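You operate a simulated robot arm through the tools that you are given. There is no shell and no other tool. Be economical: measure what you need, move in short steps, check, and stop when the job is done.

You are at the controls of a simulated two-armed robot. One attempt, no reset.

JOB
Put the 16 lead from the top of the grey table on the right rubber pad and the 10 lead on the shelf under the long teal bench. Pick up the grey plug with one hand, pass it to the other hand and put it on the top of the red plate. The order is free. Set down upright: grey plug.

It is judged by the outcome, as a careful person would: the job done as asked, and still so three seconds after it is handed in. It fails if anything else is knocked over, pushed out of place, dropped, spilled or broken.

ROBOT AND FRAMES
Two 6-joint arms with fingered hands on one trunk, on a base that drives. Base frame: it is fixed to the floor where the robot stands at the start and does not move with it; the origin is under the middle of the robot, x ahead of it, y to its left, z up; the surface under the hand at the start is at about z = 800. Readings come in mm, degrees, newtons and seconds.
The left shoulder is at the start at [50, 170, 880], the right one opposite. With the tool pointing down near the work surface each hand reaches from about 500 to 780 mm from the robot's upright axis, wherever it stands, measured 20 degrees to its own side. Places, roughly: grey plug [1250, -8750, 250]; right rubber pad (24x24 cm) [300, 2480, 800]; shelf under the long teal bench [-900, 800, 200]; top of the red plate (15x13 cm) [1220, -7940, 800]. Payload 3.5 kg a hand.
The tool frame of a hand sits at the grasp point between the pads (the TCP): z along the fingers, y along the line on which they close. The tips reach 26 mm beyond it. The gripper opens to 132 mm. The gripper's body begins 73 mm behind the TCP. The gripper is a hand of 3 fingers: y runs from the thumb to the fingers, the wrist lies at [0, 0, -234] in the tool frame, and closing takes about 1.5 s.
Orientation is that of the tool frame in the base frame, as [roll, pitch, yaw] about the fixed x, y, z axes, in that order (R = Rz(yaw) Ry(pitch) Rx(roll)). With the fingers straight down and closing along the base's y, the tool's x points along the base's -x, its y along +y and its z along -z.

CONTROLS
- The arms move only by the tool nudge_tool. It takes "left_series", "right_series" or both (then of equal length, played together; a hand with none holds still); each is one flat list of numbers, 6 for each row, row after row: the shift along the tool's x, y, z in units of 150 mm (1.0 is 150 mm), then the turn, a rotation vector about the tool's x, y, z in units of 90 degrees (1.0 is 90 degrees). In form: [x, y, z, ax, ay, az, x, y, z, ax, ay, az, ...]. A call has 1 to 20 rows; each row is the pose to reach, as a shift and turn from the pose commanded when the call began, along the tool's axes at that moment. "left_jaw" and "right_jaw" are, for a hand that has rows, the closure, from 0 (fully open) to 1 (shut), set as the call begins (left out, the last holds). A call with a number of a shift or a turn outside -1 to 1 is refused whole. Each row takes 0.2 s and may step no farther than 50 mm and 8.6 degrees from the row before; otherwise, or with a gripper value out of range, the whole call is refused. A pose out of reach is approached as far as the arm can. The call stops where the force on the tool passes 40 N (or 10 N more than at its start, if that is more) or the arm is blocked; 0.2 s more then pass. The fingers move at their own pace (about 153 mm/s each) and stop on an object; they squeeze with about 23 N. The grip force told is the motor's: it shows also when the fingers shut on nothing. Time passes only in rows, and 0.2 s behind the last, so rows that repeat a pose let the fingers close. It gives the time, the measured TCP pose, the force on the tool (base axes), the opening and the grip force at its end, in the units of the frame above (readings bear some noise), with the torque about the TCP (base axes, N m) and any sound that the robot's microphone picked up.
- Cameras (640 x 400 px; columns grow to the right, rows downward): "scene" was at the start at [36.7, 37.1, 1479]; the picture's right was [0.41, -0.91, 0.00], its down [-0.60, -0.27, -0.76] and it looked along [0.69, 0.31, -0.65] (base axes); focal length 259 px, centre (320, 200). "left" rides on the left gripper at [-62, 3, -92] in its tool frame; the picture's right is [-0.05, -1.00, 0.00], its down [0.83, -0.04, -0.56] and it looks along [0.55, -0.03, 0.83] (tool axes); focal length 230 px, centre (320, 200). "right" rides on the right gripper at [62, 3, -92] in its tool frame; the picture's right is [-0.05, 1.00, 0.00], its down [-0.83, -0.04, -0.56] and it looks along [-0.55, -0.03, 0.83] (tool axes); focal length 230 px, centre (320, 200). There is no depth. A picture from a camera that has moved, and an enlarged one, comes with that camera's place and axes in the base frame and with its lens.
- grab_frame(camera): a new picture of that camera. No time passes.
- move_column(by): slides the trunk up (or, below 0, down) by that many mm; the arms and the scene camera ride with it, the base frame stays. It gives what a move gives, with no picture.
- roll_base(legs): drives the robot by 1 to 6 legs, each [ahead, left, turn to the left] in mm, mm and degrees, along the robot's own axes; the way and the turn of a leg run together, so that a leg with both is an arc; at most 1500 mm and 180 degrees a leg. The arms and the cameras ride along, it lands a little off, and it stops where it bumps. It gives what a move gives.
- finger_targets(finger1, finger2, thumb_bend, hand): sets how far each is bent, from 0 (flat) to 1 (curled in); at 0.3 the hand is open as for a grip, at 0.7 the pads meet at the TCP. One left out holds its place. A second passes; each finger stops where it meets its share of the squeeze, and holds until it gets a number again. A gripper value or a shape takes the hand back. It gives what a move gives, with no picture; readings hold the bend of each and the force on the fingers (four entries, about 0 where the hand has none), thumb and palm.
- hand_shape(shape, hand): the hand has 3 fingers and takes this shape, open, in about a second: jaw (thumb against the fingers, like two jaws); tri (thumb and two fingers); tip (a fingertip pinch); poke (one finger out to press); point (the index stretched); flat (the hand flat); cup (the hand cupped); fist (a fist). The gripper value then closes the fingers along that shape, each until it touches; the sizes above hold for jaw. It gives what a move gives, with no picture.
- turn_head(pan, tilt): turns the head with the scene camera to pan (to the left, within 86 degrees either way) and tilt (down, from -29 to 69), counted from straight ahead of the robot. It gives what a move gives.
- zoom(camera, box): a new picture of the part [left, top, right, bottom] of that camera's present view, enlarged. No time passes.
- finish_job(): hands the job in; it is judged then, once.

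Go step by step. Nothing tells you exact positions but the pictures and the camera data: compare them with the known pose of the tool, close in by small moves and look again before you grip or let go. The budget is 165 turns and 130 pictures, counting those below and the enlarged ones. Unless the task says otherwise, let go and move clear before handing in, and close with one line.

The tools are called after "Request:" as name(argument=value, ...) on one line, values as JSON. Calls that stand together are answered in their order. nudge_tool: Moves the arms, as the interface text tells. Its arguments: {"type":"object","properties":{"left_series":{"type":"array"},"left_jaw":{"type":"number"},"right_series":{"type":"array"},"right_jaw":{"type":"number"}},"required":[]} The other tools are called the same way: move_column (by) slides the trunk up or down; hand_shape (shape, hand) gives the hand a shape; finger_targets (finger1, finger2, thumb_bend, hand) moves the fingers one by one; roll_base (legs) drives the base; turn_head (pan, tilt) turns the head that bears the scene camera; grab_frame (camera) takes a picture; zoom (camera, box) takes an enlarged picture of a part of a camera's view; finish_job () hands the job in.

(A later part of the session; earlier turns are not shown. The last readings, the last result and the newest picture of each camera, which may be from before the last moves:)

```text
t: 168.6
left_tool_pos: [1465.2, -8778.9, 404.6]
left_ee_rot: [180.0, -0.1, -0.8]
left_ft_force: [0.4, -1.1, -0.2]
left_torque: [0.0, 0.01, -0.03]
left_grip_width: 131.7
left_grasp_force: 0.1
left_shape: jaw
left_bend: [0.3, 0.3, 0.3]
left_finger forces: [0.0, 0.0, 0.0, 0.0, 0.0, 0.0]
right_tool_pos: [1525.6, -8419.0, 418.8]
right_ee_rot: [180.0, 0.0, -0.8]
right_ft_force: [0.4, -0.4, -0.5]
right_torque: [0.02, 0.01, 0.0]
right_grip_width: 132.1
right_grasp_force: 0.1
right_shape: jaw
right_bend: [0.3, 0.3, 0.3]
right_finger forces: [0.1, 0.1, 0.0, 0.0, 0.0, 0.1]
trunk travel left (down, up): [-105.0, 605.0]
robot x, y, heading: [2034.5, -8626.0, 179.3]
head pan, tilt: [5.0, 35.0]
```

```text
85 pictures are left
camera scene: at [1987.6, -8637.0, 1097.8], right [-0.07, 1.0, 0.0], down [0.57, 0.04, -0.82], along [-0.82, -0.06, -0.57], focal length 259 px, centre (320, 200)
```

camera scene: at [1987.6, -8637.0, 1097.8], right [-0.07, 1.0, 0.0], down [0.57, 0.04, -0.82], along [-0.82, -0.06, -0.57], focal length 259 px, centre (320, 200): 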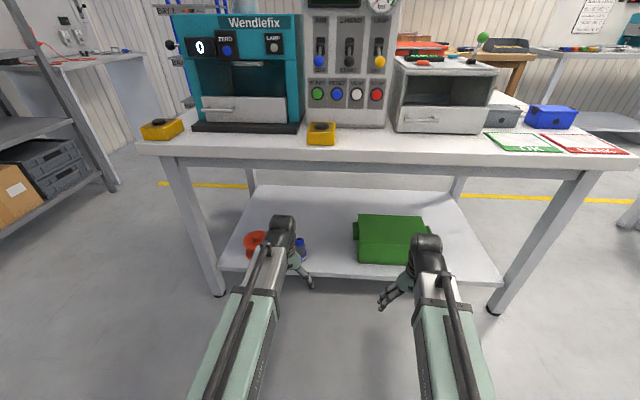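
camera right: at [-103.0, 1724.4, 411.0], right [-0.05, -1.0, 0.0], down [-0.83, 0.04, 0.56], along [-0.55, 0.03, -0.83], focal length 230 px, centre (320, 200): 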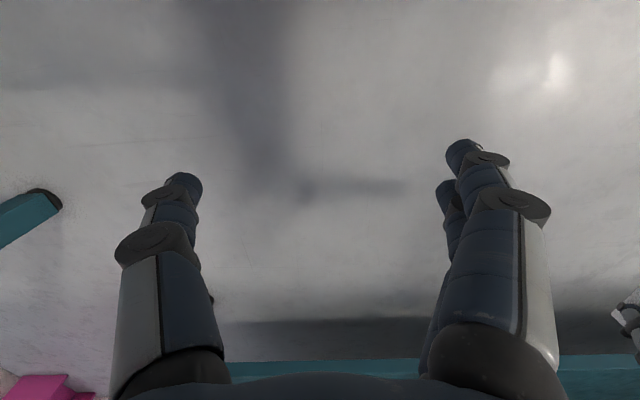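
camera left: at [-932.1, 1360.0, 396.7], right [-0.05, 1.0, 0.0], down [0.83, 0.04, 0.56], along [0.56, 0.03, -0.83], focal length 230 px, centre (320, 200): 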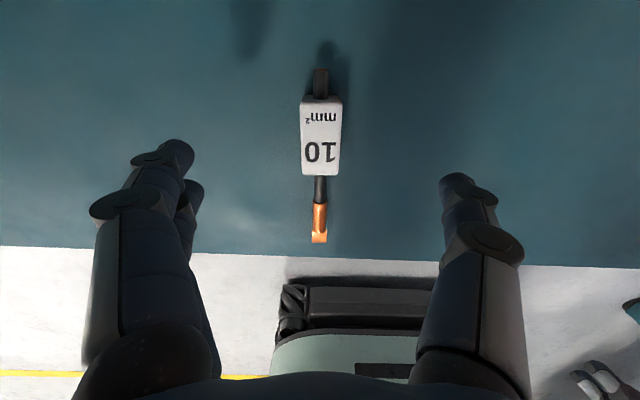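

Now I'll turn the left hand to point forward horizontally, in front of the shelf and level with the plug.

Request:
nudge_tool(left_series=[-0.083, 0, 0.083, 0, -0.083, 0, -0.167, 0, 0.167, 0, -0.167, 0, -0.25, 0, 0.25, 0, -0.25, 0, -0.333, 0, 0.333, 0, -0.333, 0, -0.417, 0, 0.417, 0, -0.417, 0, -0.5, 0, 0.5, 0, -0.5, 0, -0.583, 0, 0.583, 0, -0.583, 0, -0.667, 0, 0.667, 0, -0.667, 0, -0.75, 0, 0.75, 0, -0.75, 0, -0.833, 0, 0.833, 0, -0.833, 0, -0.917, 0, 0.917, 0, -0.917, 0, -1, 0, 1, 0, -1, 0])

Request:
grab_frame(camera="left")

Request:
grab_frame(camera="scene")

```text
t: 171.2
left_tool_pos: [1314.2, -8778.5, 255.8]
left_ee_rot: [13.5, 90.0, -167.3]
left_ft_force: [-0.1, 0.5, 0.6]
left_torque: [0.02, 0.01, 0.0]
left_grip_width: 131.9
left_grasp_force: 0.0
left_shape: jaw
left_bend: [0.3, 0.3, 0.3]
left_finger forces: [0.1, 0.0, 0.0, 0.1, 0.0, 0.0]
right_tool_pos: [1526.3, -8419.3, 418.1]
right_ee_rot: [-180.0, -0.1, -0.9]
right_ft_force: [0.3, -0.4, -0.1]
right_torque: [-0.02, -0.02, 0.01]
right_grip_width: 131.9
right_grasp_force: 0.1
right_shape: jaw
right_bend: [0.3, 0.3, 0.3]
right_finger forces: [0.0, 0.1, 0.1, 0.0, 0.0, 0.0]
trunk travel left (down, up): [-105.0, 605.0]
robot x, y, heading: [2035.5, -8632.5, 179.3]
head pan, tilt: [5.0, 35.0]
```

```text
84 pictures are left
camera left: at [1406.0, -8782.4, 315.7], right [0.01, 1.0, 0.05], down [0.55, 0.04, -0.83], along [-0.83, 0.04, -0.55], focal length 230 px, centre (320, 200)
```

left: 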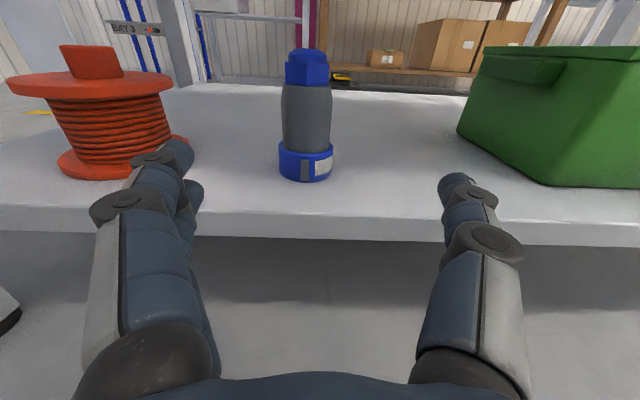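

```text
83 pictures are left
camera scene: at [1987.7, -8636.9, 1097.8], right [-0.07, 1.0, 0.0], down [0.57, 0.04, -0.82], along [-0.82, -0.06, -0.57], focal length 259 px, centre (320, 200)
```

scene: 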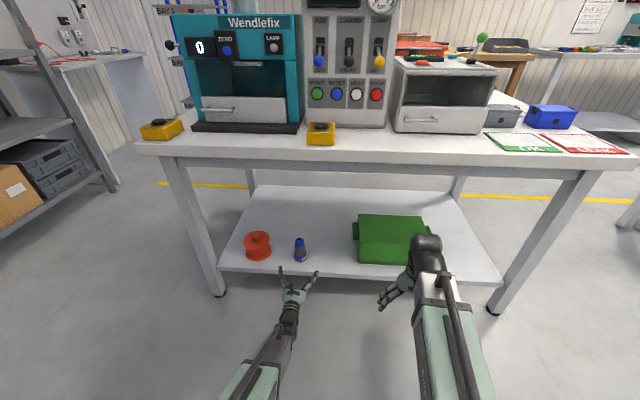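

The plug is at about [1183, -8788], standing on z ≈ 208 with its top at ≈ 315. I'll move the left hand in around it.

Request:
nudge_tool(left_series=[0.01, 0.04, 0.2, 0, 0, 0, 0.027, 0.075, 0.4, 0, 0, 0, 0.027, 0.075, 0.6, 0, 0, 0])

Request:
grab_frame(camera="left")

```text
t: 172.0
left_tool_pos: [1224.5, -8787.7, 252.1]
left_ee_rot: [-74.4, 90.0, 104.8]
left_ft_force: [0.7, -0.3, 0.2]
left_torque: [0.0, -0.01, 0.0]
left_grip_width: 132.0
left_grasp_force: 0.0
left_shape: jaw
left_bend: [0.3, 0.3, 0.3]
left_finger forces: [0.0, 0.1, 0.1, 0.1, 0.1, 0.0]
right_tool_pos: [1526.4, -8419.3, 418.3]
right_ee_rot: [-180.0, -0.1, -0.9]
right_ft_force: [0.2, -0.8, 0.3]
right_torque: [0.01, -0.01, 0.0]
right_grip_width: 131.7
right_grasp_force: 0.1
right_shape: jaw
right_bend: [0.3, 0.3, 0.3]
right_finger forces: [0.0, 0.1, 0.0, 0.0, 0.0, 0.0]
trunk travel left (down, up): [-105.0, 605.0]
robot x, y, heading: [2037.9, -8630.6, 179.3]
head pan, tilt: [5.0, 35.0]
```

```text
82 pictures are left
camera left: at [1315.4, -8792.0, 312.8], right [0.01, 1.0, 0.05], down [0.56, 0.03, -0.83], along [-0.83, 0.04, -0.55], focal length 230 px, centre (320, 200)
```

left: 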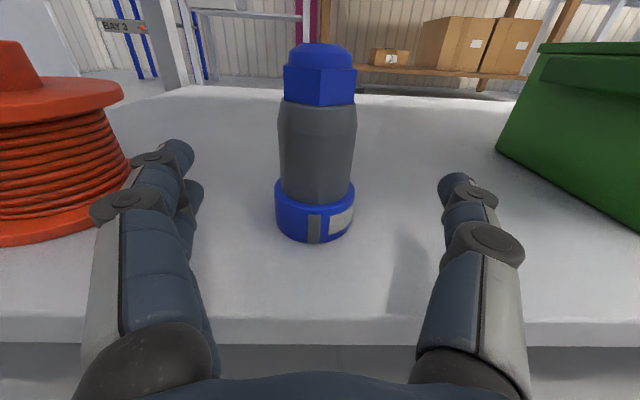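

Request:
nudge_tool(left_series=[-0.01, 0.012, 0.15, 0, 0, 0, -0.013, 0.012, 0.29, 0, 0, 0])

Request:
grab_frame(camera="left")

```text
t: 172.6
left_tool_pos: [1180.2, -8788.3, 253.1]
left_ee_rot: [141.0, 90.0, -39.8]
left_ft_force: [0.3, -0.4, -0.2]
left_torque: [-0.03, 0.0, 0.03]
left_grip_width: 132.0
left_grasp_force: 0.1
left_shape: jaw
left_bend: [0.3, 0.3, 0.3]
left_finger forces: [0.0, 0.0, 0.0, 0.1, 0.0, 0.0]
right_tool_pos: [1526.6, -8418.6, 418.3]
right_ee_rot: [180.0, 0.0, -0.8]
right_ft_force: [0.2, 0.2, 0.9]
right_torque: [0.0, 0.01, -0.01]
right_grip_width: 132.0
right_grasp_force: 0.1
right_shape: jaw
right_bend: [0.3, 0.3, 0.3]
right_finger forces: [0.1, 0.1, 0.1, 0.1, 0.1, 0.0]
trunk travel left (down, up): [-105.0, 605.0]
robot x, y, heading: [2035.7, -8631.1, 179.4]
head pan, tilt: [5.0, 35.0]
```

```text
81 pictures are left
camera left: at [1271.7, -8792.8, 314.2], right [0.01, 1.0, 0.05], down [0.56, 0.03, -0.83], along [-0.83, 0.04, -0.55], focal length 230 px, centre (320, 200)
```

left: 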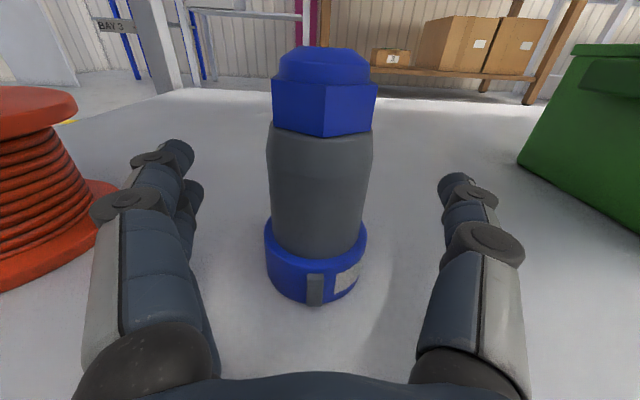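

Request:
nudge_tool(left_series=[0, 0, 0, 0, 0, 0, 0, 0, 0, 0, 0, 0, 0, 0, 0, 0, 0, 0, 0, 0, 0, 0, 0, 0, 0, 0, 0, 0, 0, 0, 0, 0, 0, 0, 0, 0, 0, 0, 0, 0, 0, 0, 0, 0, 0, 0, 0, 0], left_jaw=1)

Request:
grab_frame(camera="left")

```text
t: 174.4
left_tool_pos: [1180.8, -8788.1, 252.8]
left_ee_rot: [105.6, 90.0, -75.3]
left_ft_force: [-1.2, -0.4, 1.2]
left_torque: [-0.01, 0.03, 0.02]
left_grip_width: 36.3
left_grasp_force: 23.2
left_shape: jaw
left_bend: [0.73, 0.74, 0.7]
left_finger forces: [9.3, 8.9, 0.1, 0.1, 20.6, 0.0]
right_tool_pos: [1526.5, -8418.7, 419.4]
right_ee_rot: [179.9, 0.0, -0.8]
right_ft_force: [-0.2, 0.7, -0.7]
right_torque: [0.02, -0.03, 0.0]
right_grip_width: 132.0
right_grasp_force: 0.1
right_shape: jaw
right_bend: [0.3, 0.3, 0.3]
right_finger forces: [0.1, 0.1, 0.1, 0.0, 0.0, 0.0]
trunk travel left (down, up): [-105.0, 605.0]
robot x, y, heading: [2035.0, -8631.3, 179.2]
head pan, tilt: [5.0, 35.0]
```

```text
80 pictures are left
camera left: at [1272.0, -8792.7, 314.4], right [0.01, 1.0, 0.05], down [0.56, 0.03, -0.83], along [-0.83, 0.04, -0.55], focal length 230 px, centre (320, 200)
```

left: 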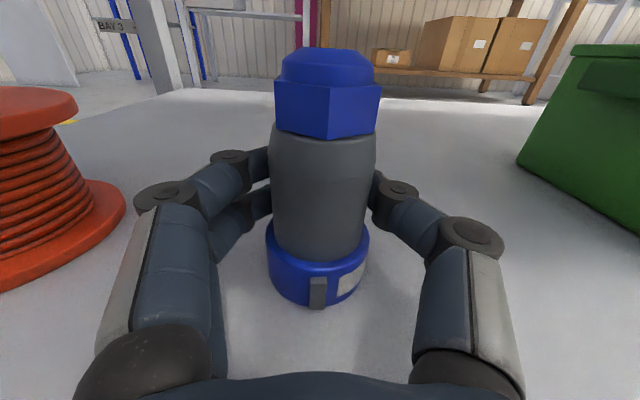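

Gripped. I'll lift a little and check.

Request:
nudge_tool(left_series=[-0.05, 0, 0, 0, 0, 0, -0.15, 0, 0, 0, 0, 0, -0.25, 0, 0, 0, 0, 0])

Request:
grab_frame(camera="left")

```text
t: 175.2
left_tool_pos: [1180.9, -8787.8, 289.6]
left_ee_rot: [-24.3, 89.9, 154.9]
left_ft_force: [-0.2, -0.1, -2.1]
left_torque: [-0.03, -0.07, 0.0]
left_grip_width: 36.3
left_grasp_force: 22.1
left_shape: jaw
left_bend: [0.74, 0.74, 0.7]
left_finger forces: [9.1, 8.9, 0.0, 0.0, 20.4, 0.1]
right_tool_pos: [1525.3, -8418.1, 418.8]
right_ee_rot: [-180.0, 0.1, -0.8]
right_ft_force: [0.6, 0.2, 0.1]
right_torque: [0.03, 0.01, -0.02]
right_grip_width: 131.7
right_grasp_force: 0.1
right_shape: jaw
right_bend: [0.3, 0.3, 0.3]
right_finger forces: [0.0, 0.0, 0.0, 0.1, 0.0, 0.1]
trunk travel left (down, up): [-105.0, 605.0]
robot x, y, heading: [2036.7, -8627.7, 178.9]
head pan, tilt: [5.0, 35.0]
```

```text
79 pictures are left
camera left: at [1272.6, -8792.6, 350.7], right [0.01, 1.0, 0.05], down [0.56, 0.03, -0.83], along [-0.83, 0.04, -0.56], focal length 230 px, centre (320, 200)
```

left: 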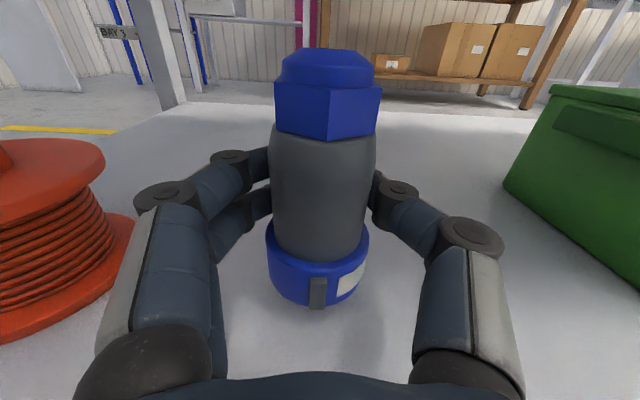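

Held securely. I'll pull out from under the table and raise.

Request:
nudge_tool(left_series=[-0.05, 0, -0.2, 0, 0, 0, -0.05, 0, -0.4, 0, 0, 0, -0.05, 0, -0.6, 0, 0, 0])

Request:
roll_base(legs=[[-190, 0, 0]])

Request:
move_column(by=400)

Request:
turn_head(pan=0, tilt=50)

Request:
grab_frame(camera="scene")

```text
t: 176.0
left_tool_pos: [1271.4, -8791.2, 297.5]
left_ee_rot: [-38.8, 90.0, 140.4]
left_ft_force: [-0.8, -0.1, -1.1]
left_torque: [0.0, 0.0, 0.0]
left_grip_width: 36.4
left_grasp_force: 22.5
left_shape: jaw
left_bend: [0.74, 0.74, 0.7]
left_finger forces: [9.1, 8.9, 0.1, 0.1, 20.3, 0.1]
right_tool_pos: [1525.5, -8419.2, 418.4]
right_ee_rot: [-179.9, 0.0, -0.9]
right_ft_force: [0.2, -0.4, -0.2]
right_torque: [0.0, 0.02, 0.01]
right_grip_width: 131.7
right_grasp_force: 0.1
right_shape: jaw
right_bend: [0.3, 0.3, 0.3]
right_finger forces: [0.0, 0.1, 0.0, 0.1, 0.0, 0.0]
trunk travel left (down, up): [-105.0, 605.0]
robot x, y, heading: [2032.9, -8632.0, 179.2]
head pan, tilt: [5.0, 35.0]
```

```text
t: 177.8
left_tool_pos: [1456.4, -8796.5, 298.9]
left_ee_rot: [126.6, 89.9, -53.9]
left_ft_force: [-0.3, 0.0, -1.6]
left_torque: [-0.02, 0.01, 0.03]
left_grip_width: 36.5
left_grasp_force: 22.8
left_shape: jaw
left_bend: [0.74, 0.74, 0.7]
left_finger forces: [9.3, 9.0, 0.1, 0.1, 20.6, 0.0]
right_tool_pos: [1709.6, -8425.3, 417.4]
right_ee_rot: [-179.9, -0.1, -0.4]
right_ft_force: [-0.3, 0.2, 0.1]
right_torque: [-0.04, -0.04, 0.0]
right_grip_width: 131.9
right_grasp_force: 0.2
right_shape: jaw
right_bend: [0.3, 0.3, 0.3]
right_finger forces: [0.0, 0.0, 0.1, 0.0, 0.1, 0.1]
trunk travel left (down, up): [-105.0, 605.0]
robot x, y, heading: [2220.4, -8633.3, 179.3]
head pan, tilt: [5.0, 35.0]
stopped in leg 1: the robot was blocked; the commanded pose is now the measured one
```

```text
t: 181.6
left_tool_pos: [1456.6, -8797.2, 697.6]
left_ee_rot: [-69.3, 90.0, 110.1]
left_ft_force: [-0.8, -0.3, -1.6]
left_torque: [0.0, 0.01, 0.0]
left_grip_width: 36.8
left_grasp_force: 23.5
left_shape: jaw
left_bend: [0.74, 0.74, 0.7]
left_finger forces: [9.1, 9.0, 0.1, 0.0, 20.4, 0.1]
right_tool_pos: [1709.2, -8425.9, 818.4]
right_ee_rot: [-179.9, 0.0, -0.5]
right_ft_force: [0.3, 0.1, 0.0]
right_torque: [-0.01, 0.0, 0.02]
right_grip_width: 132.1
right_grasp_force: 0.1
right_shape: jaw
right_bend: [0.3, 0.3, 0.3]
right_finger forces: [0.0, 0.0, 0.0, 0.0, 0.1, 0.1]
trunk travel left (down, up): [-505.0, 205.0]
robot x, y, heading: [2221.7, -8638.0, 179.3]
head pan, tilt: [5.0, 35.0]
```

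```text
t: 182.3
left_tool_pos: [1456.2, -8797.0, 698.7]
left_ee_rot: [107.1, 90.0, -73.4]
left_ft_force: [0.3, 0.1, -2.1]
left_torque: [0.01, 0.0, -0.01]
left_grip_width: 36.7
left_grasp_force: 22.9
left_shape: jaw
left_bend: [0.74, 0.74, 0.7]
left_finger forces: [9.1, 9.0, 0.1, 0.0, 20.4, 0.1]
right_tool_pos: [1709.0, -8424.4, 818.4]
right_ee_rot: [180.0, 0.0, -0.5]
right_ft_force: [0.3, -0.7, -0.4]
right_torque: [0.02, -0.01, -0.02]
right_grip_width: 131.9
right_grasp_force: 0.1
right_shape: jaw
right_bend: [0.3, 0.3, 0.3]
right_finger forces: [0.0, 0.0, 0.0, 0.1, 0.0, 0.0]
trunk travel left (down, up): [-505.0, 205.0]
robot x, y, heading: [2219.1, -8636.8, 179.5]
head pan, tilt: [0.0, 50.0]
```

```text
78 pictures are left
camera scene: at [2182.9, -8633.1, 1476.1], right [0.01, 1.0, 0.0], down [0.77, -0.01, -0.64], along [-0.64, 0.01, -0.77], focal length 259 px, centre (320, 200)
```

scene: 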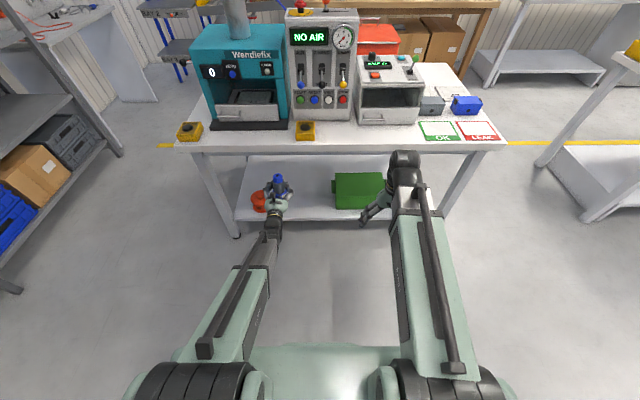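

Something touched the base's rear at the very end of that reverse, so I'll creep forward. Then I'll bring the left hand with the plug to the middle and raise the right hand.

Request:
roll_base(legs=[[50, 0, 0]])

Request:
nudge_tool(left_series=[0, -0.2, -0.13, 0, 0, 0, 0, -0.4, -0.26, 0, 0, 0, 0, -0.6, -0.39, 0, 0, 0, 0, -0.8, -0.52, 0, 0, 0, 0, -1, -0.66, 0, 0, 0], right_series=[0, 0, -0.1, 0, 0, 0, 0, 0, -0.2, 0, 0, 0, 0, 0, -0.3, 0, 0, 0, 0, 0, -0.4, 0, 0, 0, 0, 0, -0.5, 0, 0, 0])

Request:
grab_frame(camera="scene")

Request:
grab_frame(camera="left")

```text
t: 183.3
left_tool_pos: [1406.7, -8798.3, 696.9]
left_ee_rot: [147.8, 89.9, -32.6]
left_ft_force: [0.7, -0.6, -1.8]
left_torque: [0.0, 0.01, 0.0]
left_grip_width: 36.4
left_grasp_force: 22.8
left_shape: jaw
left_bend: [0.74, 0.74, 0.7]
left_finger forces: [9.1, 9.0, 0.0, 0.0, 20.4, 0.0]
right_tool_pos: [1659.5, -8424.7, 818.3]
right_ee_rot: [-179.9, -0.1, -0.4]
right_ft_force: [0.1, -0.6, -0.3]
right_torque: [0.01, -0.03, 0.0]
right_grip_width: 132.0
right_grasp_force: 0.0
right_shape: jaw
right_bend: [0.3, 0.3, 0.3]
right_finger forces: [0.1, 0.0, 0.1, 0.1, 0.1, 0.0]
trunk travel left (down, up): [-505.0, 205.0]
robot x, y, heading: [2170.2, -8636.3, 179.4]
head pan, tilt: [0.0, 50.0]
```

```text
t: 184.5
left_tool_pos: [1508.2, -8649.5, 697.3]
left_ee_rot: [120.2, 89.9, -60.4]
left_ft_force: [0.5, 0.4, -1.1]
left_torque: [-0.02, 0.0, 0.03]
left_grip_width: 36.2
left_grasp_force: 23.3
left_shape: jaw
left_bend: [0.74, 0.74, 0.7]
left_finger forces: [9.1, 8.9, 0.0, 0.1, 19.8, 0.1]
right_tool_pos: [1659.6, -8425.7, 893.1]
right_ee_rot: [-179.9, -0.1, -0.5]
right_ft_force: [0.4, 0.4, 0.1]
right_torque: [-0.03, -0.02, 0.0]
right_grip_width: 132.0
right_grasp_force: 0.0
right_shape: jaw
right_bend: [0.3, 0.3, 0.3]
right_finger forces: [0.0, 0.0, 0.1, 0.1, 0.0, 0.0]
trunk travel left (down, up): [-505.0, 205.0]
robot x, y, heading: [2167.7, -8637.5, 179.5]
head pan, tilt: [0.0, 50.0]
```

```text
77 pictures are left
camera scene: at [2134.1, -8632.6, 1476.0], right [0.01, 1.0, 0.0], down [0.77, -0.01, -0.64], along [-0.64, 0.01, -0.77], focal length 259 px, centre (320, 200)
```

scene: 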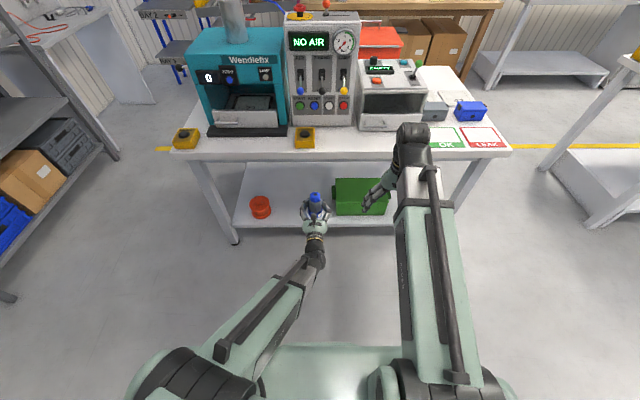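

```text
76 pictures are left
camera left: at [1599.7, -8651.6, 758.5], right [0.01, 1.0, 0.05], down [0.56, 0.04, -0.83], along [-0.83, 0.04, -0.56], focal length 230 px, centre (320, 200)
```

left: 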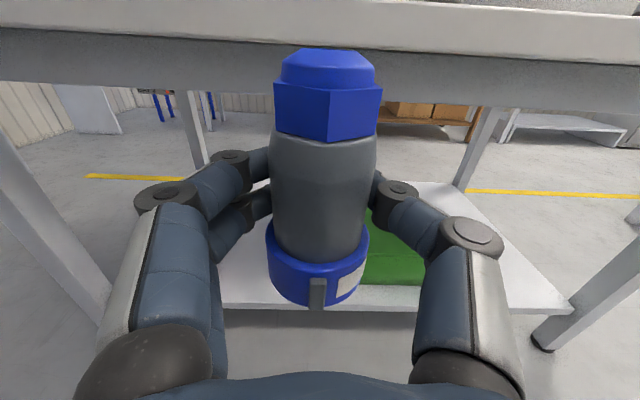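

Request:
nudge_tool(right_series=[-0.1, 0.15, 0, 0, 0, 0, -0.2, 0.3, 0, 0, 0, 0, -0.3, 0.45, 0, 0, 0, 0, -0.4, 0.6, 0, 0, 0, 0, -0.5, 0.75, 0, 0, 0, 0])

Request:
nudge_tool(right_series=[-0.1, 0.15, 0, 0, 0, 0, -0.2, 0.3, 0, 0, 0, 0, -0.3, 0.45, 0, 0, 0, 0, -0.4, 0.6, 0, 0, 0, 0, -0.5, 0.75, 0, 0, 0, 0])

Request:
grab_frame(camera="right")

Request:
grab_frame(camera="left")

```text
t: 185.7
left_tool_pos: [1508.4, -8647.9, 697.2]
left_ee_rot: [123.9, 90.0, -56.4]
left_ft_force: [0.7, -0.6, -1.3]
left_torque: [-0.01, 0.01, 0.0]
left_grip_width: 36.3
left_grasp_force: 23.3
left_shape: jaw
left_bend: [0.74, 0.74, 0.7]
left_finger forces: [9.0, 8.9, 0.0, 0.1, 19.7, 0.0]
right_tool_pos: [1583.3, -8537.6, 895.9]
right_ee_rot: [179.9, 0.0, -0.4]
right_ft_force: [-0.1, 0.9, 0.9]
right_torque: [0.01, 0.05, 0.0]
right_grip_width: 131.8
right_grasp_force: 0.1
right_shape: jaw
right_bend: [0.3, 0.3, 0.3]
right_finger forces: [0.0, 0.0, 0.0, 0.0, 0.1, 0.0]
trunk travel left (down, up): [-505.0, 205.0]
robot x, y, heading: [2174.3, -8634.6, 179.6]
head pan, tilt: [0.0, 50.0]
```

```text
t: 186.9
left_tool_pos: [1507.7, -8648.4, 696.6]
left_ee_rot: [-55.6, 90.0, 123.9]
left_ft_force: [-0.6, -0.9, -1.3]
left_torque: [0.02, -0.02, 0.01]
left_grip_width: 36.2
left_grasp_force: 22.9
left_shape: jaw
left_bend: [0.74, 0.74, 0.7]
left_finger forces: [9.0, 8.9, 0.0, 0.0, 19.6, 0.0]
right_tool_pos: [1508.2, -8652.0, 892.2]
right_ee_rot: [-180.0, 0.1, -0.5]
right_ft_force: [0.2, -1.0, 0.4]
right_torque: [0.01, -0.01, 0.02]
right_grip_width: 131.8
right_grasp_force: 0.0
right_shape: jaw
right_bend: [0.3, 0.3, 0.3]
right_finger forces: [0.1, 0.0, 0.1, 0.0, 0.1, 0.0]
trunk travel left (down, up): [-505.0, 205.0]
robot x, y, heading: [2171.3, -8637.9, 179.4]
head pan, tilt: [0.0, 50.0]
```

```text
75 pictures are left
camera right: at [1570.3, -8654.5, 984.3], right [-0.06, -1.0, 0.0], down [-0.83, 0.05, 0.55], along [-0.55, 0.03, -0.83], focal length 230 px, centre (320, 200)
```

right: 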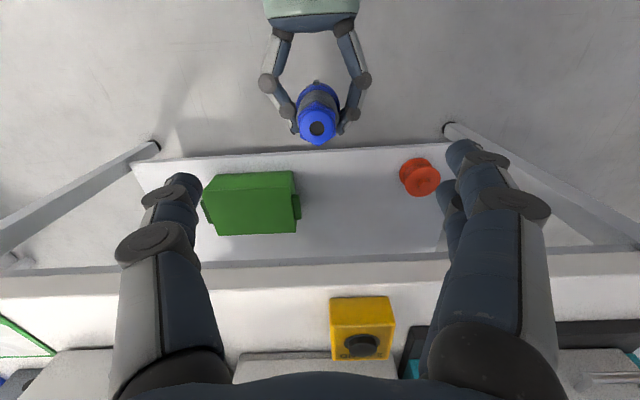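

```text
74 pictures are left
camera left: at [1599.2, -8651.9, 758.6], right [0.01, 1.0, 0.05], down [0.56, 0.04, -0.83], along [-0.83, 0.04, -0.55], focal length 230 px, centre (320, 200)
```

left: 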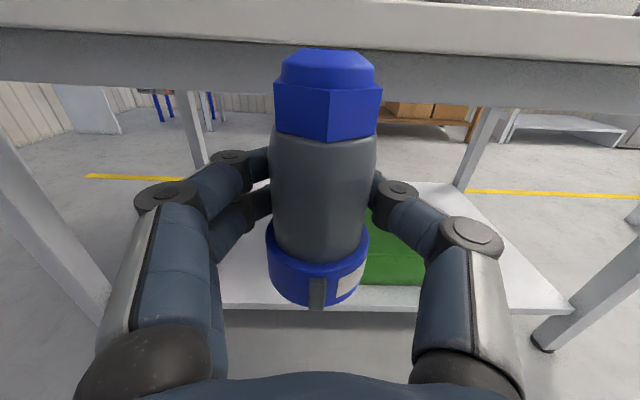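

Request:
nudge_tool(right_series=[-0.01, -0.01, 0.2, 0, 0, 0, -0.02, -0.023, 0.4, 0, 0, 0, -0.02, -0.023, 0.6, 0, 0, 0, -0.02, -0.023, 0.78, 0, 0, 0])

Request:
grab_frame(camera="right")

Request:
grab_frame(camera="left")

```text
t: 187.9
left_tool_pos: [1508.1, -8647.2, 696.3]
left_ee_rot: [-57.2, 89.9, 122.3]
left_ft_force: [0.1, 0.1, -1.8]
left_torque: [0.01, -0.01, -0.01]
left_grip_width: 36.4
left_grasp_force: 22.7
left_shape: jaw
left_bend: [0.74, 0.74, 0.7]
left_finger forces: [9.1, 8.8, 0.1, 0.1, 19.6, 0.0]
right_tool_pos: [1506.2, -8644.4, 774.2]
right_ee_rot: [-180.0, -0.1, -0.4]
right_ft_force: [-0.1, -0.4, -0.1]
right_torque: [0.01, -0.01, 0.01]
right_grip_width: 132.0
right_grasp_force: 0.0
right_shape: jaw
right_bend: [0.3, 0.3, 0.3]
right_finger forces: [0.1, 0.1, 0.1, 0.1, 0.1, 0.0]
trunk travel left (down, up): [-505.0, 205.0]
robot x, y, heading: [2172.0, -8634.3, 179.2]
head pan, tilt: [0.0, 50.0]
```

```text
73 pictures are left
camera right: at [1567.6, -8648.7, 868.0], right [-0.06, -1.0, 0.0], down [-0.83, 0.05, 0.55], along [-0.55, 0.03, -0.83], focal length 230 px, centre (320, 200)
```

right: 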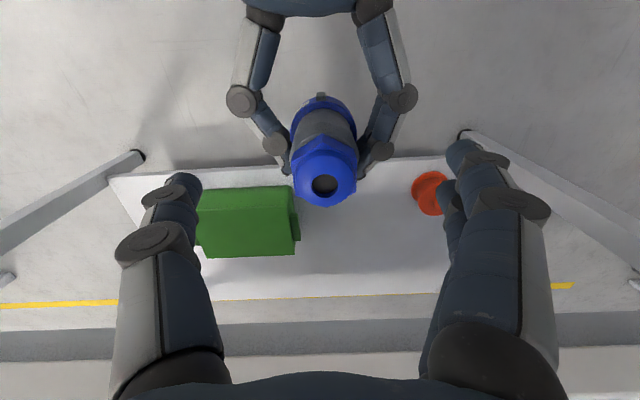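

```text
72 pictures are left
camera left: at [1599.2, -8651.9, 758.6], right [0.01, 1.0, 0.05], down [0.56, 0.04, -0.83], along [-0.83, 0.04, -0.55], focal length 230 px, centre (320, 200)
```

left: 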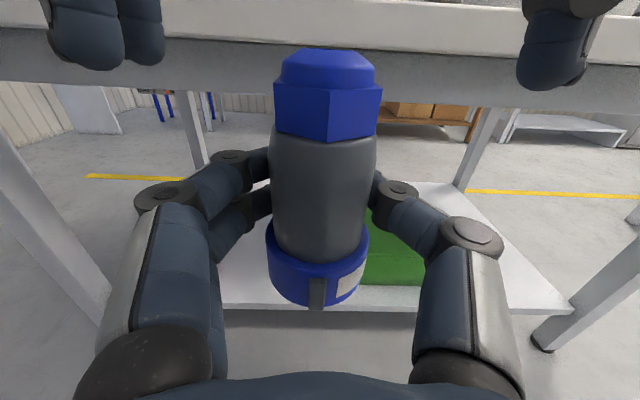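

Request:
nudge_tool(right_series=[0, 0.013, 0.06, 0, 0, 0, 0, 0.015, 0.115, 0, 0, 0])

Request:
grab_frame(camera="left")

```text
t: 188.5
left_tool_pos: [1507.7, -8648.9, 697.4]
left_ee_rot: [-59.8, 89.9, 119.8]
left_ft_force: [-1.1, 0.2, -1.1]
left_torque: [-0.02, -0.02, 0.01]
left_grip_width: 36.4
left_grasp_force: 23.1
left_shape: jaw
left_bend: [0.74, 0.74, 0.7]
left_finger forces: [9.1, 8.9, 0.1, 0.1, 19.7, 0.1]
right_tool_pos: [1505.4, -8647.2, 756.8]
right_ee_rot: [-180.0, 0.0, -0.5]
right_ft_force: [0.3, 0.6, -0.1]
right_torque: [-0.03, -0.03, 0.01]
right_grip_width: 131.8
right_grasp_force: 0.1
right_shape: jaw
right_bend: [0.3, 0.3, 0.3]
right_finger forces: [0.0, 0.1, 0.0, 0.0, 0.1, 0.0]
trunk travel left (down, up): [-505.0, 205.0]
robot x, y, heading: [2171.0, -8635.9, 179.6]
head pan, tilt: [0.0, 50.0]
```

```text
71 pictures are left
camera left: at [1599.3, -8651.9, 758.6], right [0.01, 1.0, 0.05], down [0.56, 0.04, -0.83], along [-0.83, 0.04, -0.55], focal length 230 px, centre (320, 200)
```

left: 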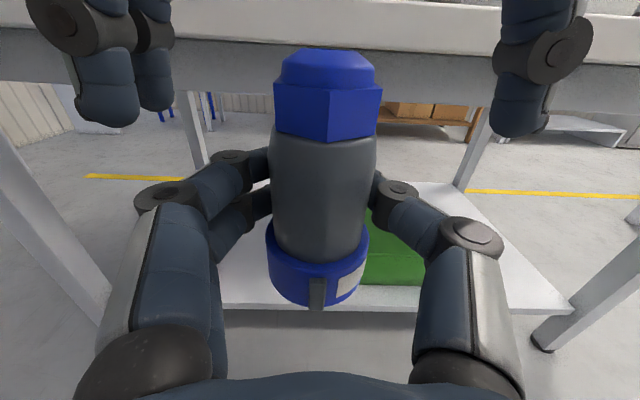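

Request:
nudge_tool(right_series=[0, 0, 0.035, 0, 0, 0])

Request:
nudge_tool(right_series=[0, 0, 0, 0, 0, 0, 0, 0, 0, 0, 0, 0, 0, 0, 0, 0, 0, 0, 0, 0, 0, 0, 0, 0, 0, 0, 0, 0, 0, 0, 0, 0, 0, 0, 0, 0, 0, 0, 0, 0, 0, 0, 0, 0, 0, 0, 0, 0], right_jaw=1)

Request:
grab_frame(camera="left")

Request:
grab_frame(camera="right")

```text
t: 188.9
left_tool_pos: [1508.4, -8648.4, 697.1]
left_ee_rot: [116.8, 90.0, -63.7]
left_ft_force: [-0.4, 0.6, -1.8]
left_torque: [-0.03, -0.03, -0.01]
left_grip_width: 36.2
left_grasp_force: 22.4
left_shape: jaw
left_bend: [0.74, 0.74, 0.7]
left_finger forces: [9.0, 8.9, 0.1, 0.0, 19.7, 0.0]
right_tool_pos: [1505.7, -8647.0, 751.3]
right_ee_rot: [-179.9, 0.0, -0.5]
right_ft_force: [-0.1, -0.3, -0.8]
right_torque: [0.02, 0.01, 0.0]
right_grip_width: 131.8
right_grasp_force: 0.2
right_shape: jaw
right_bend: [0.3, 0.3, 0.3]
right_finger forces: [0.0, 0.0, 0.0, 0.0, 0.0, 0.0]
trunk travel left (down, up): [-505.0, 205.0]
robot x, y, heading: [2173.1, -8636.6, 179.4]
head pan, tilt: [0.0, 50.0]
```

```text
t: 190.7
left_tool_pos: [1507.7, -8648.5, 696.6]
left_ee_rot: [141.3, 90.0, -39.4]
left_ft_force: [-1.1, 1.2, -7.4]
left_torque: [-0.11, -0.15, -0.04]
left_grip_width: 36.0
left_grasp_force: 22.6
left_shape: jaw
left_bend: [0.74, 0.74, 0.7]
left_finger forces: [9.3, 8.8, 0.2, 0.1, 20.4, 0.0]
right_tool_pos: [1506.3, -8647.4, 752.5]
right_ee_rot: [-180.0, 0.0, -0.5]
right_ft_force: [2.1, -1.6, 5.4]
right_torque: [0.07, -0.02, 0.07]
right_grip_width: 31.9
right_grasp_force: 23.3
right_shape: jaw
right_bend: [0.73, 0.73, 0.7]
right_finger forces: [11.2, 10.0, 0.1, 0.0, 20.8, 0.0]
trunk travel left (down, up): [-505.0, 205.0]
robot x, y, heading: [2172.2, -8639.7, 179.5]
head pan, tilt: [0.0, 50.0]
```

```text
70 pictures are left
camera left: at [1599.3, -8651.9, 758.4], right [0.01, 1.0, 0.05], down [0.56, 0.04, -0.83], along [-0.83, 0.04, -0.56], focal length 230 px, centre (320, 200)
```

left: 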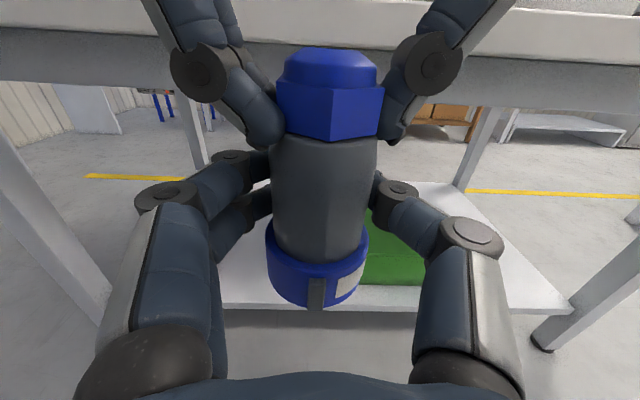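

```text
69 pictures are left
camera right: at [1566.9, -8650.5, 845.6], right [-0.06, -1.0, 0.0], down [-0.83, 0.05, 0.55], along [-0.55, 0.03, -0.83], focal length 230 px, centre (320, 200)
```

right: 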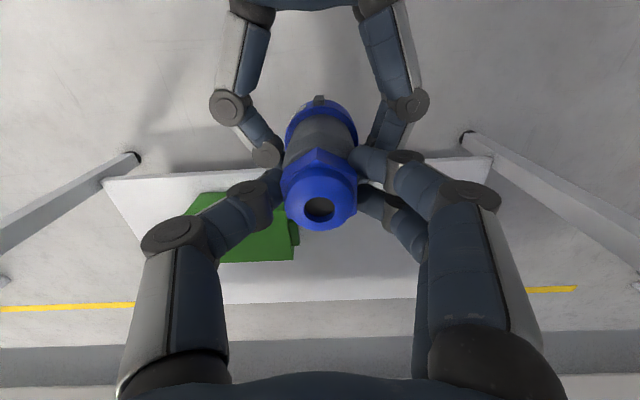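

The right hand has the cap. I'll open the left hand and withdraw it straight back.

Request:
nudge_tool(left_series=[0, 0, 0, 0, 0, 0, 0, 0, 0, 0, 0, 0, 0, 0, 0, 0, 0, 0, 0, 0, 0, 0, 0, 0, 0, 0, 0, 0, 0, 0], left_jaw=0)

Request:
grab_frame(camera="left")

```text
t: 191.9
left_tool_pos: [1506.8, -8647.4, 696.3]
left_ee_rot: [113.1, 90.0, -67.4]
left_ft_force: [-0.3, 0.8, 0.3]
left_torque: [-0.03, -0.03, 0.01]
left_grip_width: 132.0
left_grasp_force: 0.0
left_shape: jaw
left_bend: [0.3, 0.3, 0.3]
left_finger forces: [0.0, 0.0, 0.0, 0.0, 0.0, 0.1]
right_tool_pos: [1504.8, -8647.3, 751.0]
right_ee_rot: [-179.9, 0.0, -0.4]
right_ft_force: [0.1, 0.2, 0.1]
right_torque: [-0.02, -0.01, 0.0]
right_grip_width: 31.5
right_grasp_force: 23.2
right_shape: jaw
right_bend: [0.73, 0.73, 0.7]
right_finger forces: [9.5, 9.8, 0.1, 0.0, 20.4, 0.0]
trunk travel left (down, up): [-505.0, 205.0]
robot x, y, heading: [2170.8, -8634.2, 179.4]
head pan, tilt: [0.0, 50.0]
```

```text
68 pictures are left
camera left: at [1599.3, -8651.9, 758.6], right [0.01, 1.0, 0.05], down [0.56, 0.04, -0.83], along [-0.83, 0.04, -0.55], focal length 230 px, centre (320, 200)
```

left: 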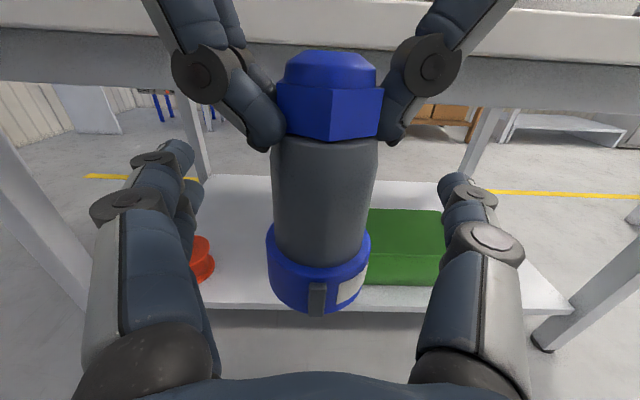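

Request:
nudge_tool(right_series=[0, 0, -0.2, 0, 0, 0, 0, 0, -0.4, 0, 0, 0, 0, 0, -0.6, 0, 0, 0, 0, 0, -0.8, 0, 0, 0, 0, 0, -1, 0, 0, 0])

Request:
nudge_tool(left_series=[0, 0.2, 0, 0, 0, 0, 0, 0.4, 0, 0, 0, 0, 0, 0.6, 0, 0, 0, 0, 0, 0.8, 0, 0, 0, 0, 0, 1, 0, 0, 0, 0])

Request:
grab_frame(camera="right")

Request:
grab_frame(camera="scene")

```text
t: 193.1
left_tool_pos: [1507.4, -8646.9, 697.2]
left_ee_rot: [107.9, 90.0, -72.4]
left_ft_force: [-0.6, 0.9, 0.4]
left_torque: [0.05, 0.0, 0.02]
left_grip_width: 131.8
left_grasp_force: 0.1
left_shape: jaw
left_bend: [0.3, 0.3, 0.3]
left_finger forces: [0.0, 0.0, 0.0, 0.0, 0.1, 0.0]
right_tool_pos: [1506.1, -8647.3, 903.5]
right_ee_rot: [-179.9, 0.0, -0.5]
right_ft_force: [-0.4, 0.3, -0.8]
right_torque: [-0.02, -0.05, 0.03]
right_grip_width: 31.2
right_grasp_force: 23.6
right_shape: jaw
right_bend: [0.73, 0.73, 0.7]
right_finger forces: [9.6, 9.9, 0.0, 0.0, 21.0, 0.0]
trunk travel left (down, up): [-505.0, 205.0]
robot x, y, heading: [2170.4, -8639.3, 179.4]
head pan, tilt: [0.0, 50.0]
```

```text
t: 194.3
left_tool_pos: [1505.3, -8799.8, 697.9]
left_ee_rot: [144.0, 89.9, -36.5]
left_ft_force: [-0.3, 0.1, 0.1]
left_torque: [0.02, -0.04, -0.01]
left_grip_width: 132.0
left_grasp_force: 0.2
left_shape: jaw
left_bend: [0.3, 0.3, 0.3]
left_finger forces: [0.0, 0.0, 0.0, 0.1, 0.0, 0.0]
right_tool_pos: [1506.3, -8647.3, 903.2]
right_ee_rot: [180.0, 0.0, -0.5]
right_ft_force: [-0.1, 0.0, -2.1]
right_torque: [-0.02, -0.01, -0.01]
right_grip_width: 31.2
right_grasp_force: 24.0
right_shape: jaw
right_bend: [0.73, 0.73, 0.7]
right_finger forces: [9.6, 9.9, 0.0, 0.1, 20.9, 0.1]
trunk travel left (down, up): [-505.0, 205.0]
robot x, y, heading: [2172.6, -8636.7, 179.5]
head pan, tilt: [0.0, 50.0]
```

```text
67 pictures are left
camera right: at [1567.3, -8650.1, 996.1], right [-0.06, -1.0, 0.0], down [-0.83, 0.05, 0.55], along [-0.55, 0.03, -0.83], focal length 230 px, centre (320, 200)
```

right: 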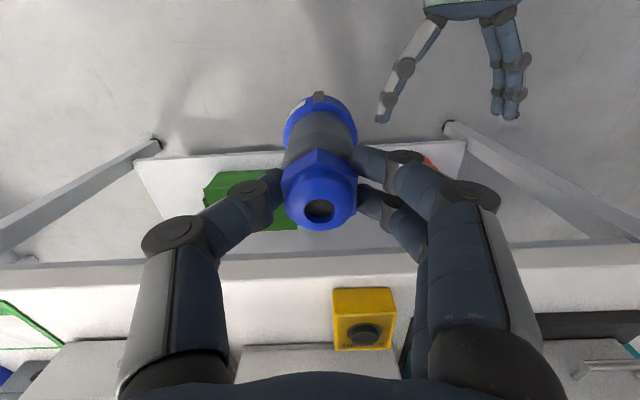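

```text
66 pictures are left
camera scene: at [2134.0, -8632.8, 1476.1], right [0.01, 1.0, 0.0], down [0.77, -0.01, -0.64], along [-0.64, 0.01, -0.77], focal length 259 px, centre (320, 200)
```

scene: 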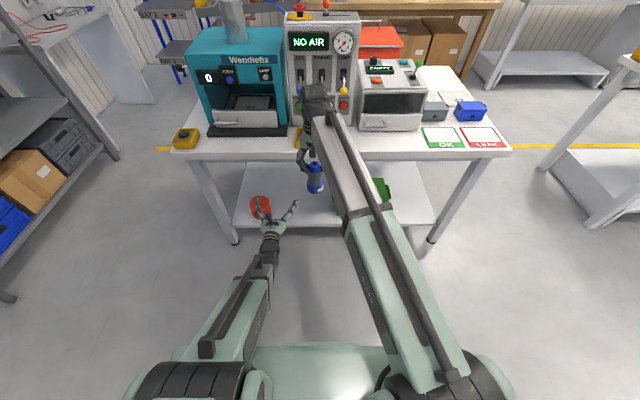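

The plug is in the right hand. I'll fold the left hand back to point down, raise the trunk and drive to the red LEAK plate at about [1230, -7935].

Request:
nudge_tool(left_series=[0, 0, -0.083, 0, 0.083, 0, 0, 0, -0.167, 0, 0.167, 0, 0, 0, -0.25, 0, 0.25, 0, 0, 0, -0.333, 0, 0.333, 0, 0, 0, -0.417, 0, 0.417, 0, 0, 0, -0.5, 0, 0.5, 0, 0, 0, -0.583, 0, 0.583, 0, 0, 0, -0.667, 0, 0.667, 0, 0, 0, -0.75, 0, 0.75, 0, 0, 0, -0.833, 0, 0.833, 0, 0, 0, -0.917, 0, 0.917, 0, 0, 0, -1, 0, 1, 0])

Request:
move_column(by=200)

Request:
roll_base(legs=[[0, 0, 0.6], [0, -560, 0]])

Request:
turn_head(pan=-15, tilt=50)

Request:
grab_frame(camera="scene")

```text
t: 196.9
left_tool_pos: [1656.3, -8800.9, 698.6]
left_ee_rot: [179.9, -0.1, -0.5]
left_ft_force: [-0.2, 0.5, 0.4]
left_torque: [0.02, -0.01, -0.01]
left_grip_width: 131.9
left_grasp_force: 0.1
left_shape: jaw
left_bend: [0.3, 0.3, 0.3]
left_finger forces: [0.0, 0.0, 0.0, 0.1, 0.0, 0.1]
left hand out of reach, approached as far as the arm can: row 4, 5, 6, 7, 8
right_tool_pos: [1504.8, -8645.9, 903.0]
right_ee_rot: [180.0, 0.0, -0.5]
right_ft_force: [-0.5, 0.4, -2.0]
right_torque: [0.01, 0.01, 0.0]
right_grip_width: 30.9
right_grasp_force: 22.5
right_shape: jaw
right_bend: [0.73, 0.73, 0.7]
right_finger forces: [9.6, 9.8, 0.1, 0.0, 21.1, 0.1]
trunk travel left (down, up): [-505.0, 205.0]
robot x, y, heading: [2171.2, -8630.4, 179.8]
head pan, tilt: [0.0, 50.0]
```

```text
t: 199.0
left_tool_pos: [1657.0, -8799.8, 898.5]
left_ee_rot: [-180.0, 0.0, -0.4]
left_ft_force: [0.6, 0.9, 0.4]
left_torque: [-0.01, -0.02, -0.02]
left_grip_width: 132.0
left_grasp_force: 0.1
left_shape: jaw
left_bend: [0.3, 0.3, 0.3]
left_finger forces: [0.1, 0.0, 0.0, 0.1, 0.0, 0.0]
right_tool_pos: [1505.4, -8646.4, 1104.3]
right_ee_rot: [-180.0, 0.0, -0.5]
right_ft_force: [0.4, 0.8, -2.3]
right_torque: [0.0, 0.0, -0.01]
right_grip_width: 30.9
right_grasp_force: 23.2
right_shape: jaw
right_bend: [0.73, 0.73, 0.7]
right_finger forces: [9.6, 10.0, 0.0, 0.0, 21.2, 0.0]
trunk travel left (down, up): [-705.0, 5.0]
robot x, y, heading: [2171.5, -8637.6, 179.4]
head pan, tilt: [0.0, 50.0]
```

```text
t: 202.6
left_tool_pos: [1657.1, -8241.7, 898.8]
left_ee_rot: [180.0, 0.0, 0.3]
left_ft_force: [0.3, 0.1, 0.3]
left_torque: [0.0, -0.01, 0.03]
left_grip_width: 131.7
left_grasp_force: 0.1
left_shape: jaw
left_bend: [0.3, 0.3, 0.3]
left_finger forces: [0.1, 0.0, 0.0, 0.0, 0.0, 0.0]
right_tool_pos: [1503.8, -8091.5, 1104.4]
right_ee_rot: [180.0, 0.0, 0.4]
right_ft_force: [-0.2, 0.0, -1.1]
right_torque: [-0.01, -0.01, -0.02]
right_grip_width: 31.2
right_grasp_force: 23.0
right_shape: jaw
right_bend: [0.73, 0.73, 0.7]
right_finger forces: [9.6, 10.0, 0.0, 0.0, 21.1, 0.0]
trunk travel left (down, up): [-705.0, 5.0]
robot x, y, heading: [2165.5, -8070.2, -179.8]
head pan, tilt: [0.0, 50.0]
```

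```text
t: 203.4
left_tool_pos: [1656.4, -8243.6, 898.8]
left_ee_rot: [-180.0, 0.0, 0.3]
left_ft_force: [-0.3, -0.6, 0.2]
left_torque: [0.02, 0.01, -0.01]
left_grip_width: 131.7
left_grasp_force: 0.1
left_shape: jaw
left_bend: [0.3, 0.3, 0.3]
left_finger forces: [0.0, 0.1, 0.0, 0.1, 0.0, 0.0]
right_tool_pos: [1504.2, -8091.9, 1102.9]
right_ee_rot: [-179.9, 0.0, 0.3]
right_ft_force: [0.0, 0.1, -1.4]
right_torque: [-0.04, 0.01, -0.01]
right_grip_width: 31.2
right_grasp_force: 23.2
right_shape: jaw
right_bend: [0.73, 0.73, 0.7]
right_finger forces: [9.7, 10.0, 0.1, 0.1, 21.2, 0.1]
trunk travel left (down, up): [-705.0, 5.0]
robot x, y, heading: [2170.6, -8070.3, -179.7]
head pan, tilt: [-15.0, 50.0]
```

```text
65 pictures are left
camera scene: at [2134.2, -8048.5, 1676.1], right [0.25, 0.97, 0.0], down [0.74, -0.19, -0.64], along [-0.62, 0.16, -0.77], focal length 259 px, centre (320, 200)
```

scene: 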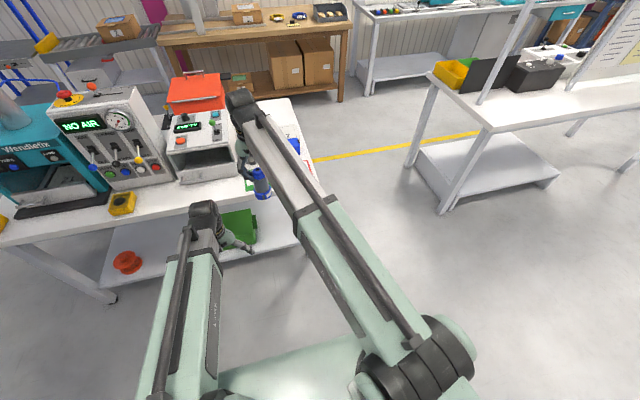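

Request:
nudge_tool(right_series=[0, -0.2, 0, 0, 0, 0, 0, -0.4, 0, 0, 0, 0, 0, -0.6, 0, 0, 0, 0, 0, -0.8, 0, 0, 0, 0, 0, -1, 0, 0, 0, 0])

Request:
roll_base(legs=[[240, 0, -0.3]])

Request:
grab_frame(camera="right")

Request:
grab_frame(camera="scene")

```text
t: 204.6
left_tool_pos: [1656.6, -8242.0, 897.7]
left_ee_rot: [179.9, 0.1, 0.3]
left_ft_force: [0.1, -0.3, 0.5]
left_torque: [0.0, 0.03, -0.02]
left_grip_width: 131.7
left_grasp_force: 0.1
left_shape: jaw
left_bend: [0.3, 0.3, 0.3]
left_finger forces: [0.0, 0.0, 0.0, 0.0, 0.0, 0.1]
right_tool_pos: [1503.1, -7940.0, 1104.1]
right_ee_rot: [179.9, 0.0, 0.5]
right_ft_force: [1.0, 0.2, -0.9]
right_torque: [0.0, 0.03, 0.02]
right_grip_width: 30.9
right_grasp_force: 23.4
right_shape: jaw
right_bend: [0.73, 0.73, 0.7]
right_finger forces: [9.7, 10.3, 0.0, 0.0, 21.5, 0.0]
trunk travel left (down, up): [-705.0, 5.0]
robot x, y, heading: [2169.9, -8067.2, -179.6]
head pan, tilt: [-15.0, 50.0]
```

```text
t: 206.3
left_tool_pos: [1414.3, -8241.3, 898.0]
left_ee_rot: [179.9, -0.1, 0.2]
left_ft_force: [-0.8, 0.0, -0.4]
left_torque: [0.01, -0.03, 0.01]
left_grip_width: 131.8
left_grasp_force: 0.1
left_shape: jaw
left_bend: [0.3, 0.3, 0.3]
left_finger forces: [0.0, 0.0, 0.0, 0.0, 0.1, 0.0]
right_tool_pos: [1259.7, -7939.9, 1102.4]
right_ee_rot: [-180.0, -0.1, 0.1]
right_ft_force: [0.4, 0.5, -1.2]
right_torque: [0.02, -0.03, -0.02]
right_grip_width: 31.3
right_grasp_force: 23.1
right_shape: jaw
right_bend: [0.73, 0.73, 0.7]
right_finger forces: [9.6, 10.2, 0.1, 0.0, 21.3, 0.0]
trunk travel left (down, up): [-705.0, 5.0]
robot x, y, heading: [1929.7, -8071.3, -179.7]
head pan, tilt: [-15.0, 50.0]
```

```text
64 pictures are left
camera right: at [1321.8, -7941.7, 1196.0], right [-0.05, -1.0, 0.0], down [-0.83, 0.04, 0.55], along [-0.55, 0.03, -0.83], focal length 230 px, centre (320, 200)
```

right: 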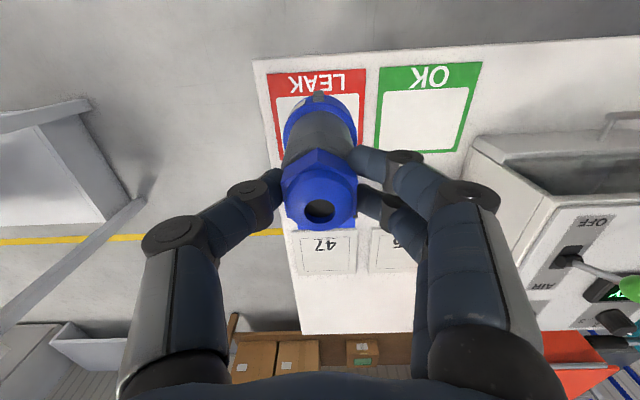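

```text
63 pictures are left
camera scene: at [1891.0, -8049.4, 1676.0], right [0.26, 0.97, 0.0], down [0.74, -0.2, -0.64], along [-0.62, 0.17, -0.77], focal length 259 px, centre (320, 200)
```

scene: 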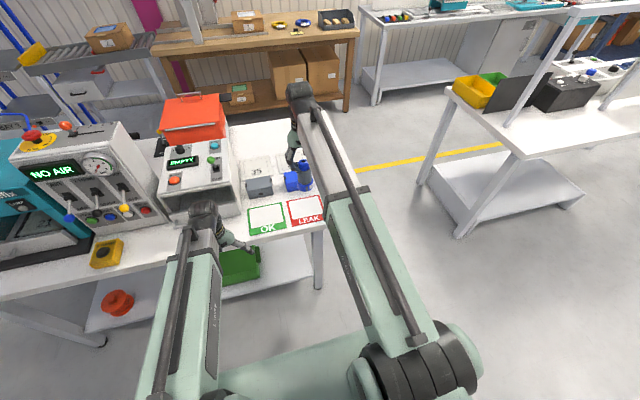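

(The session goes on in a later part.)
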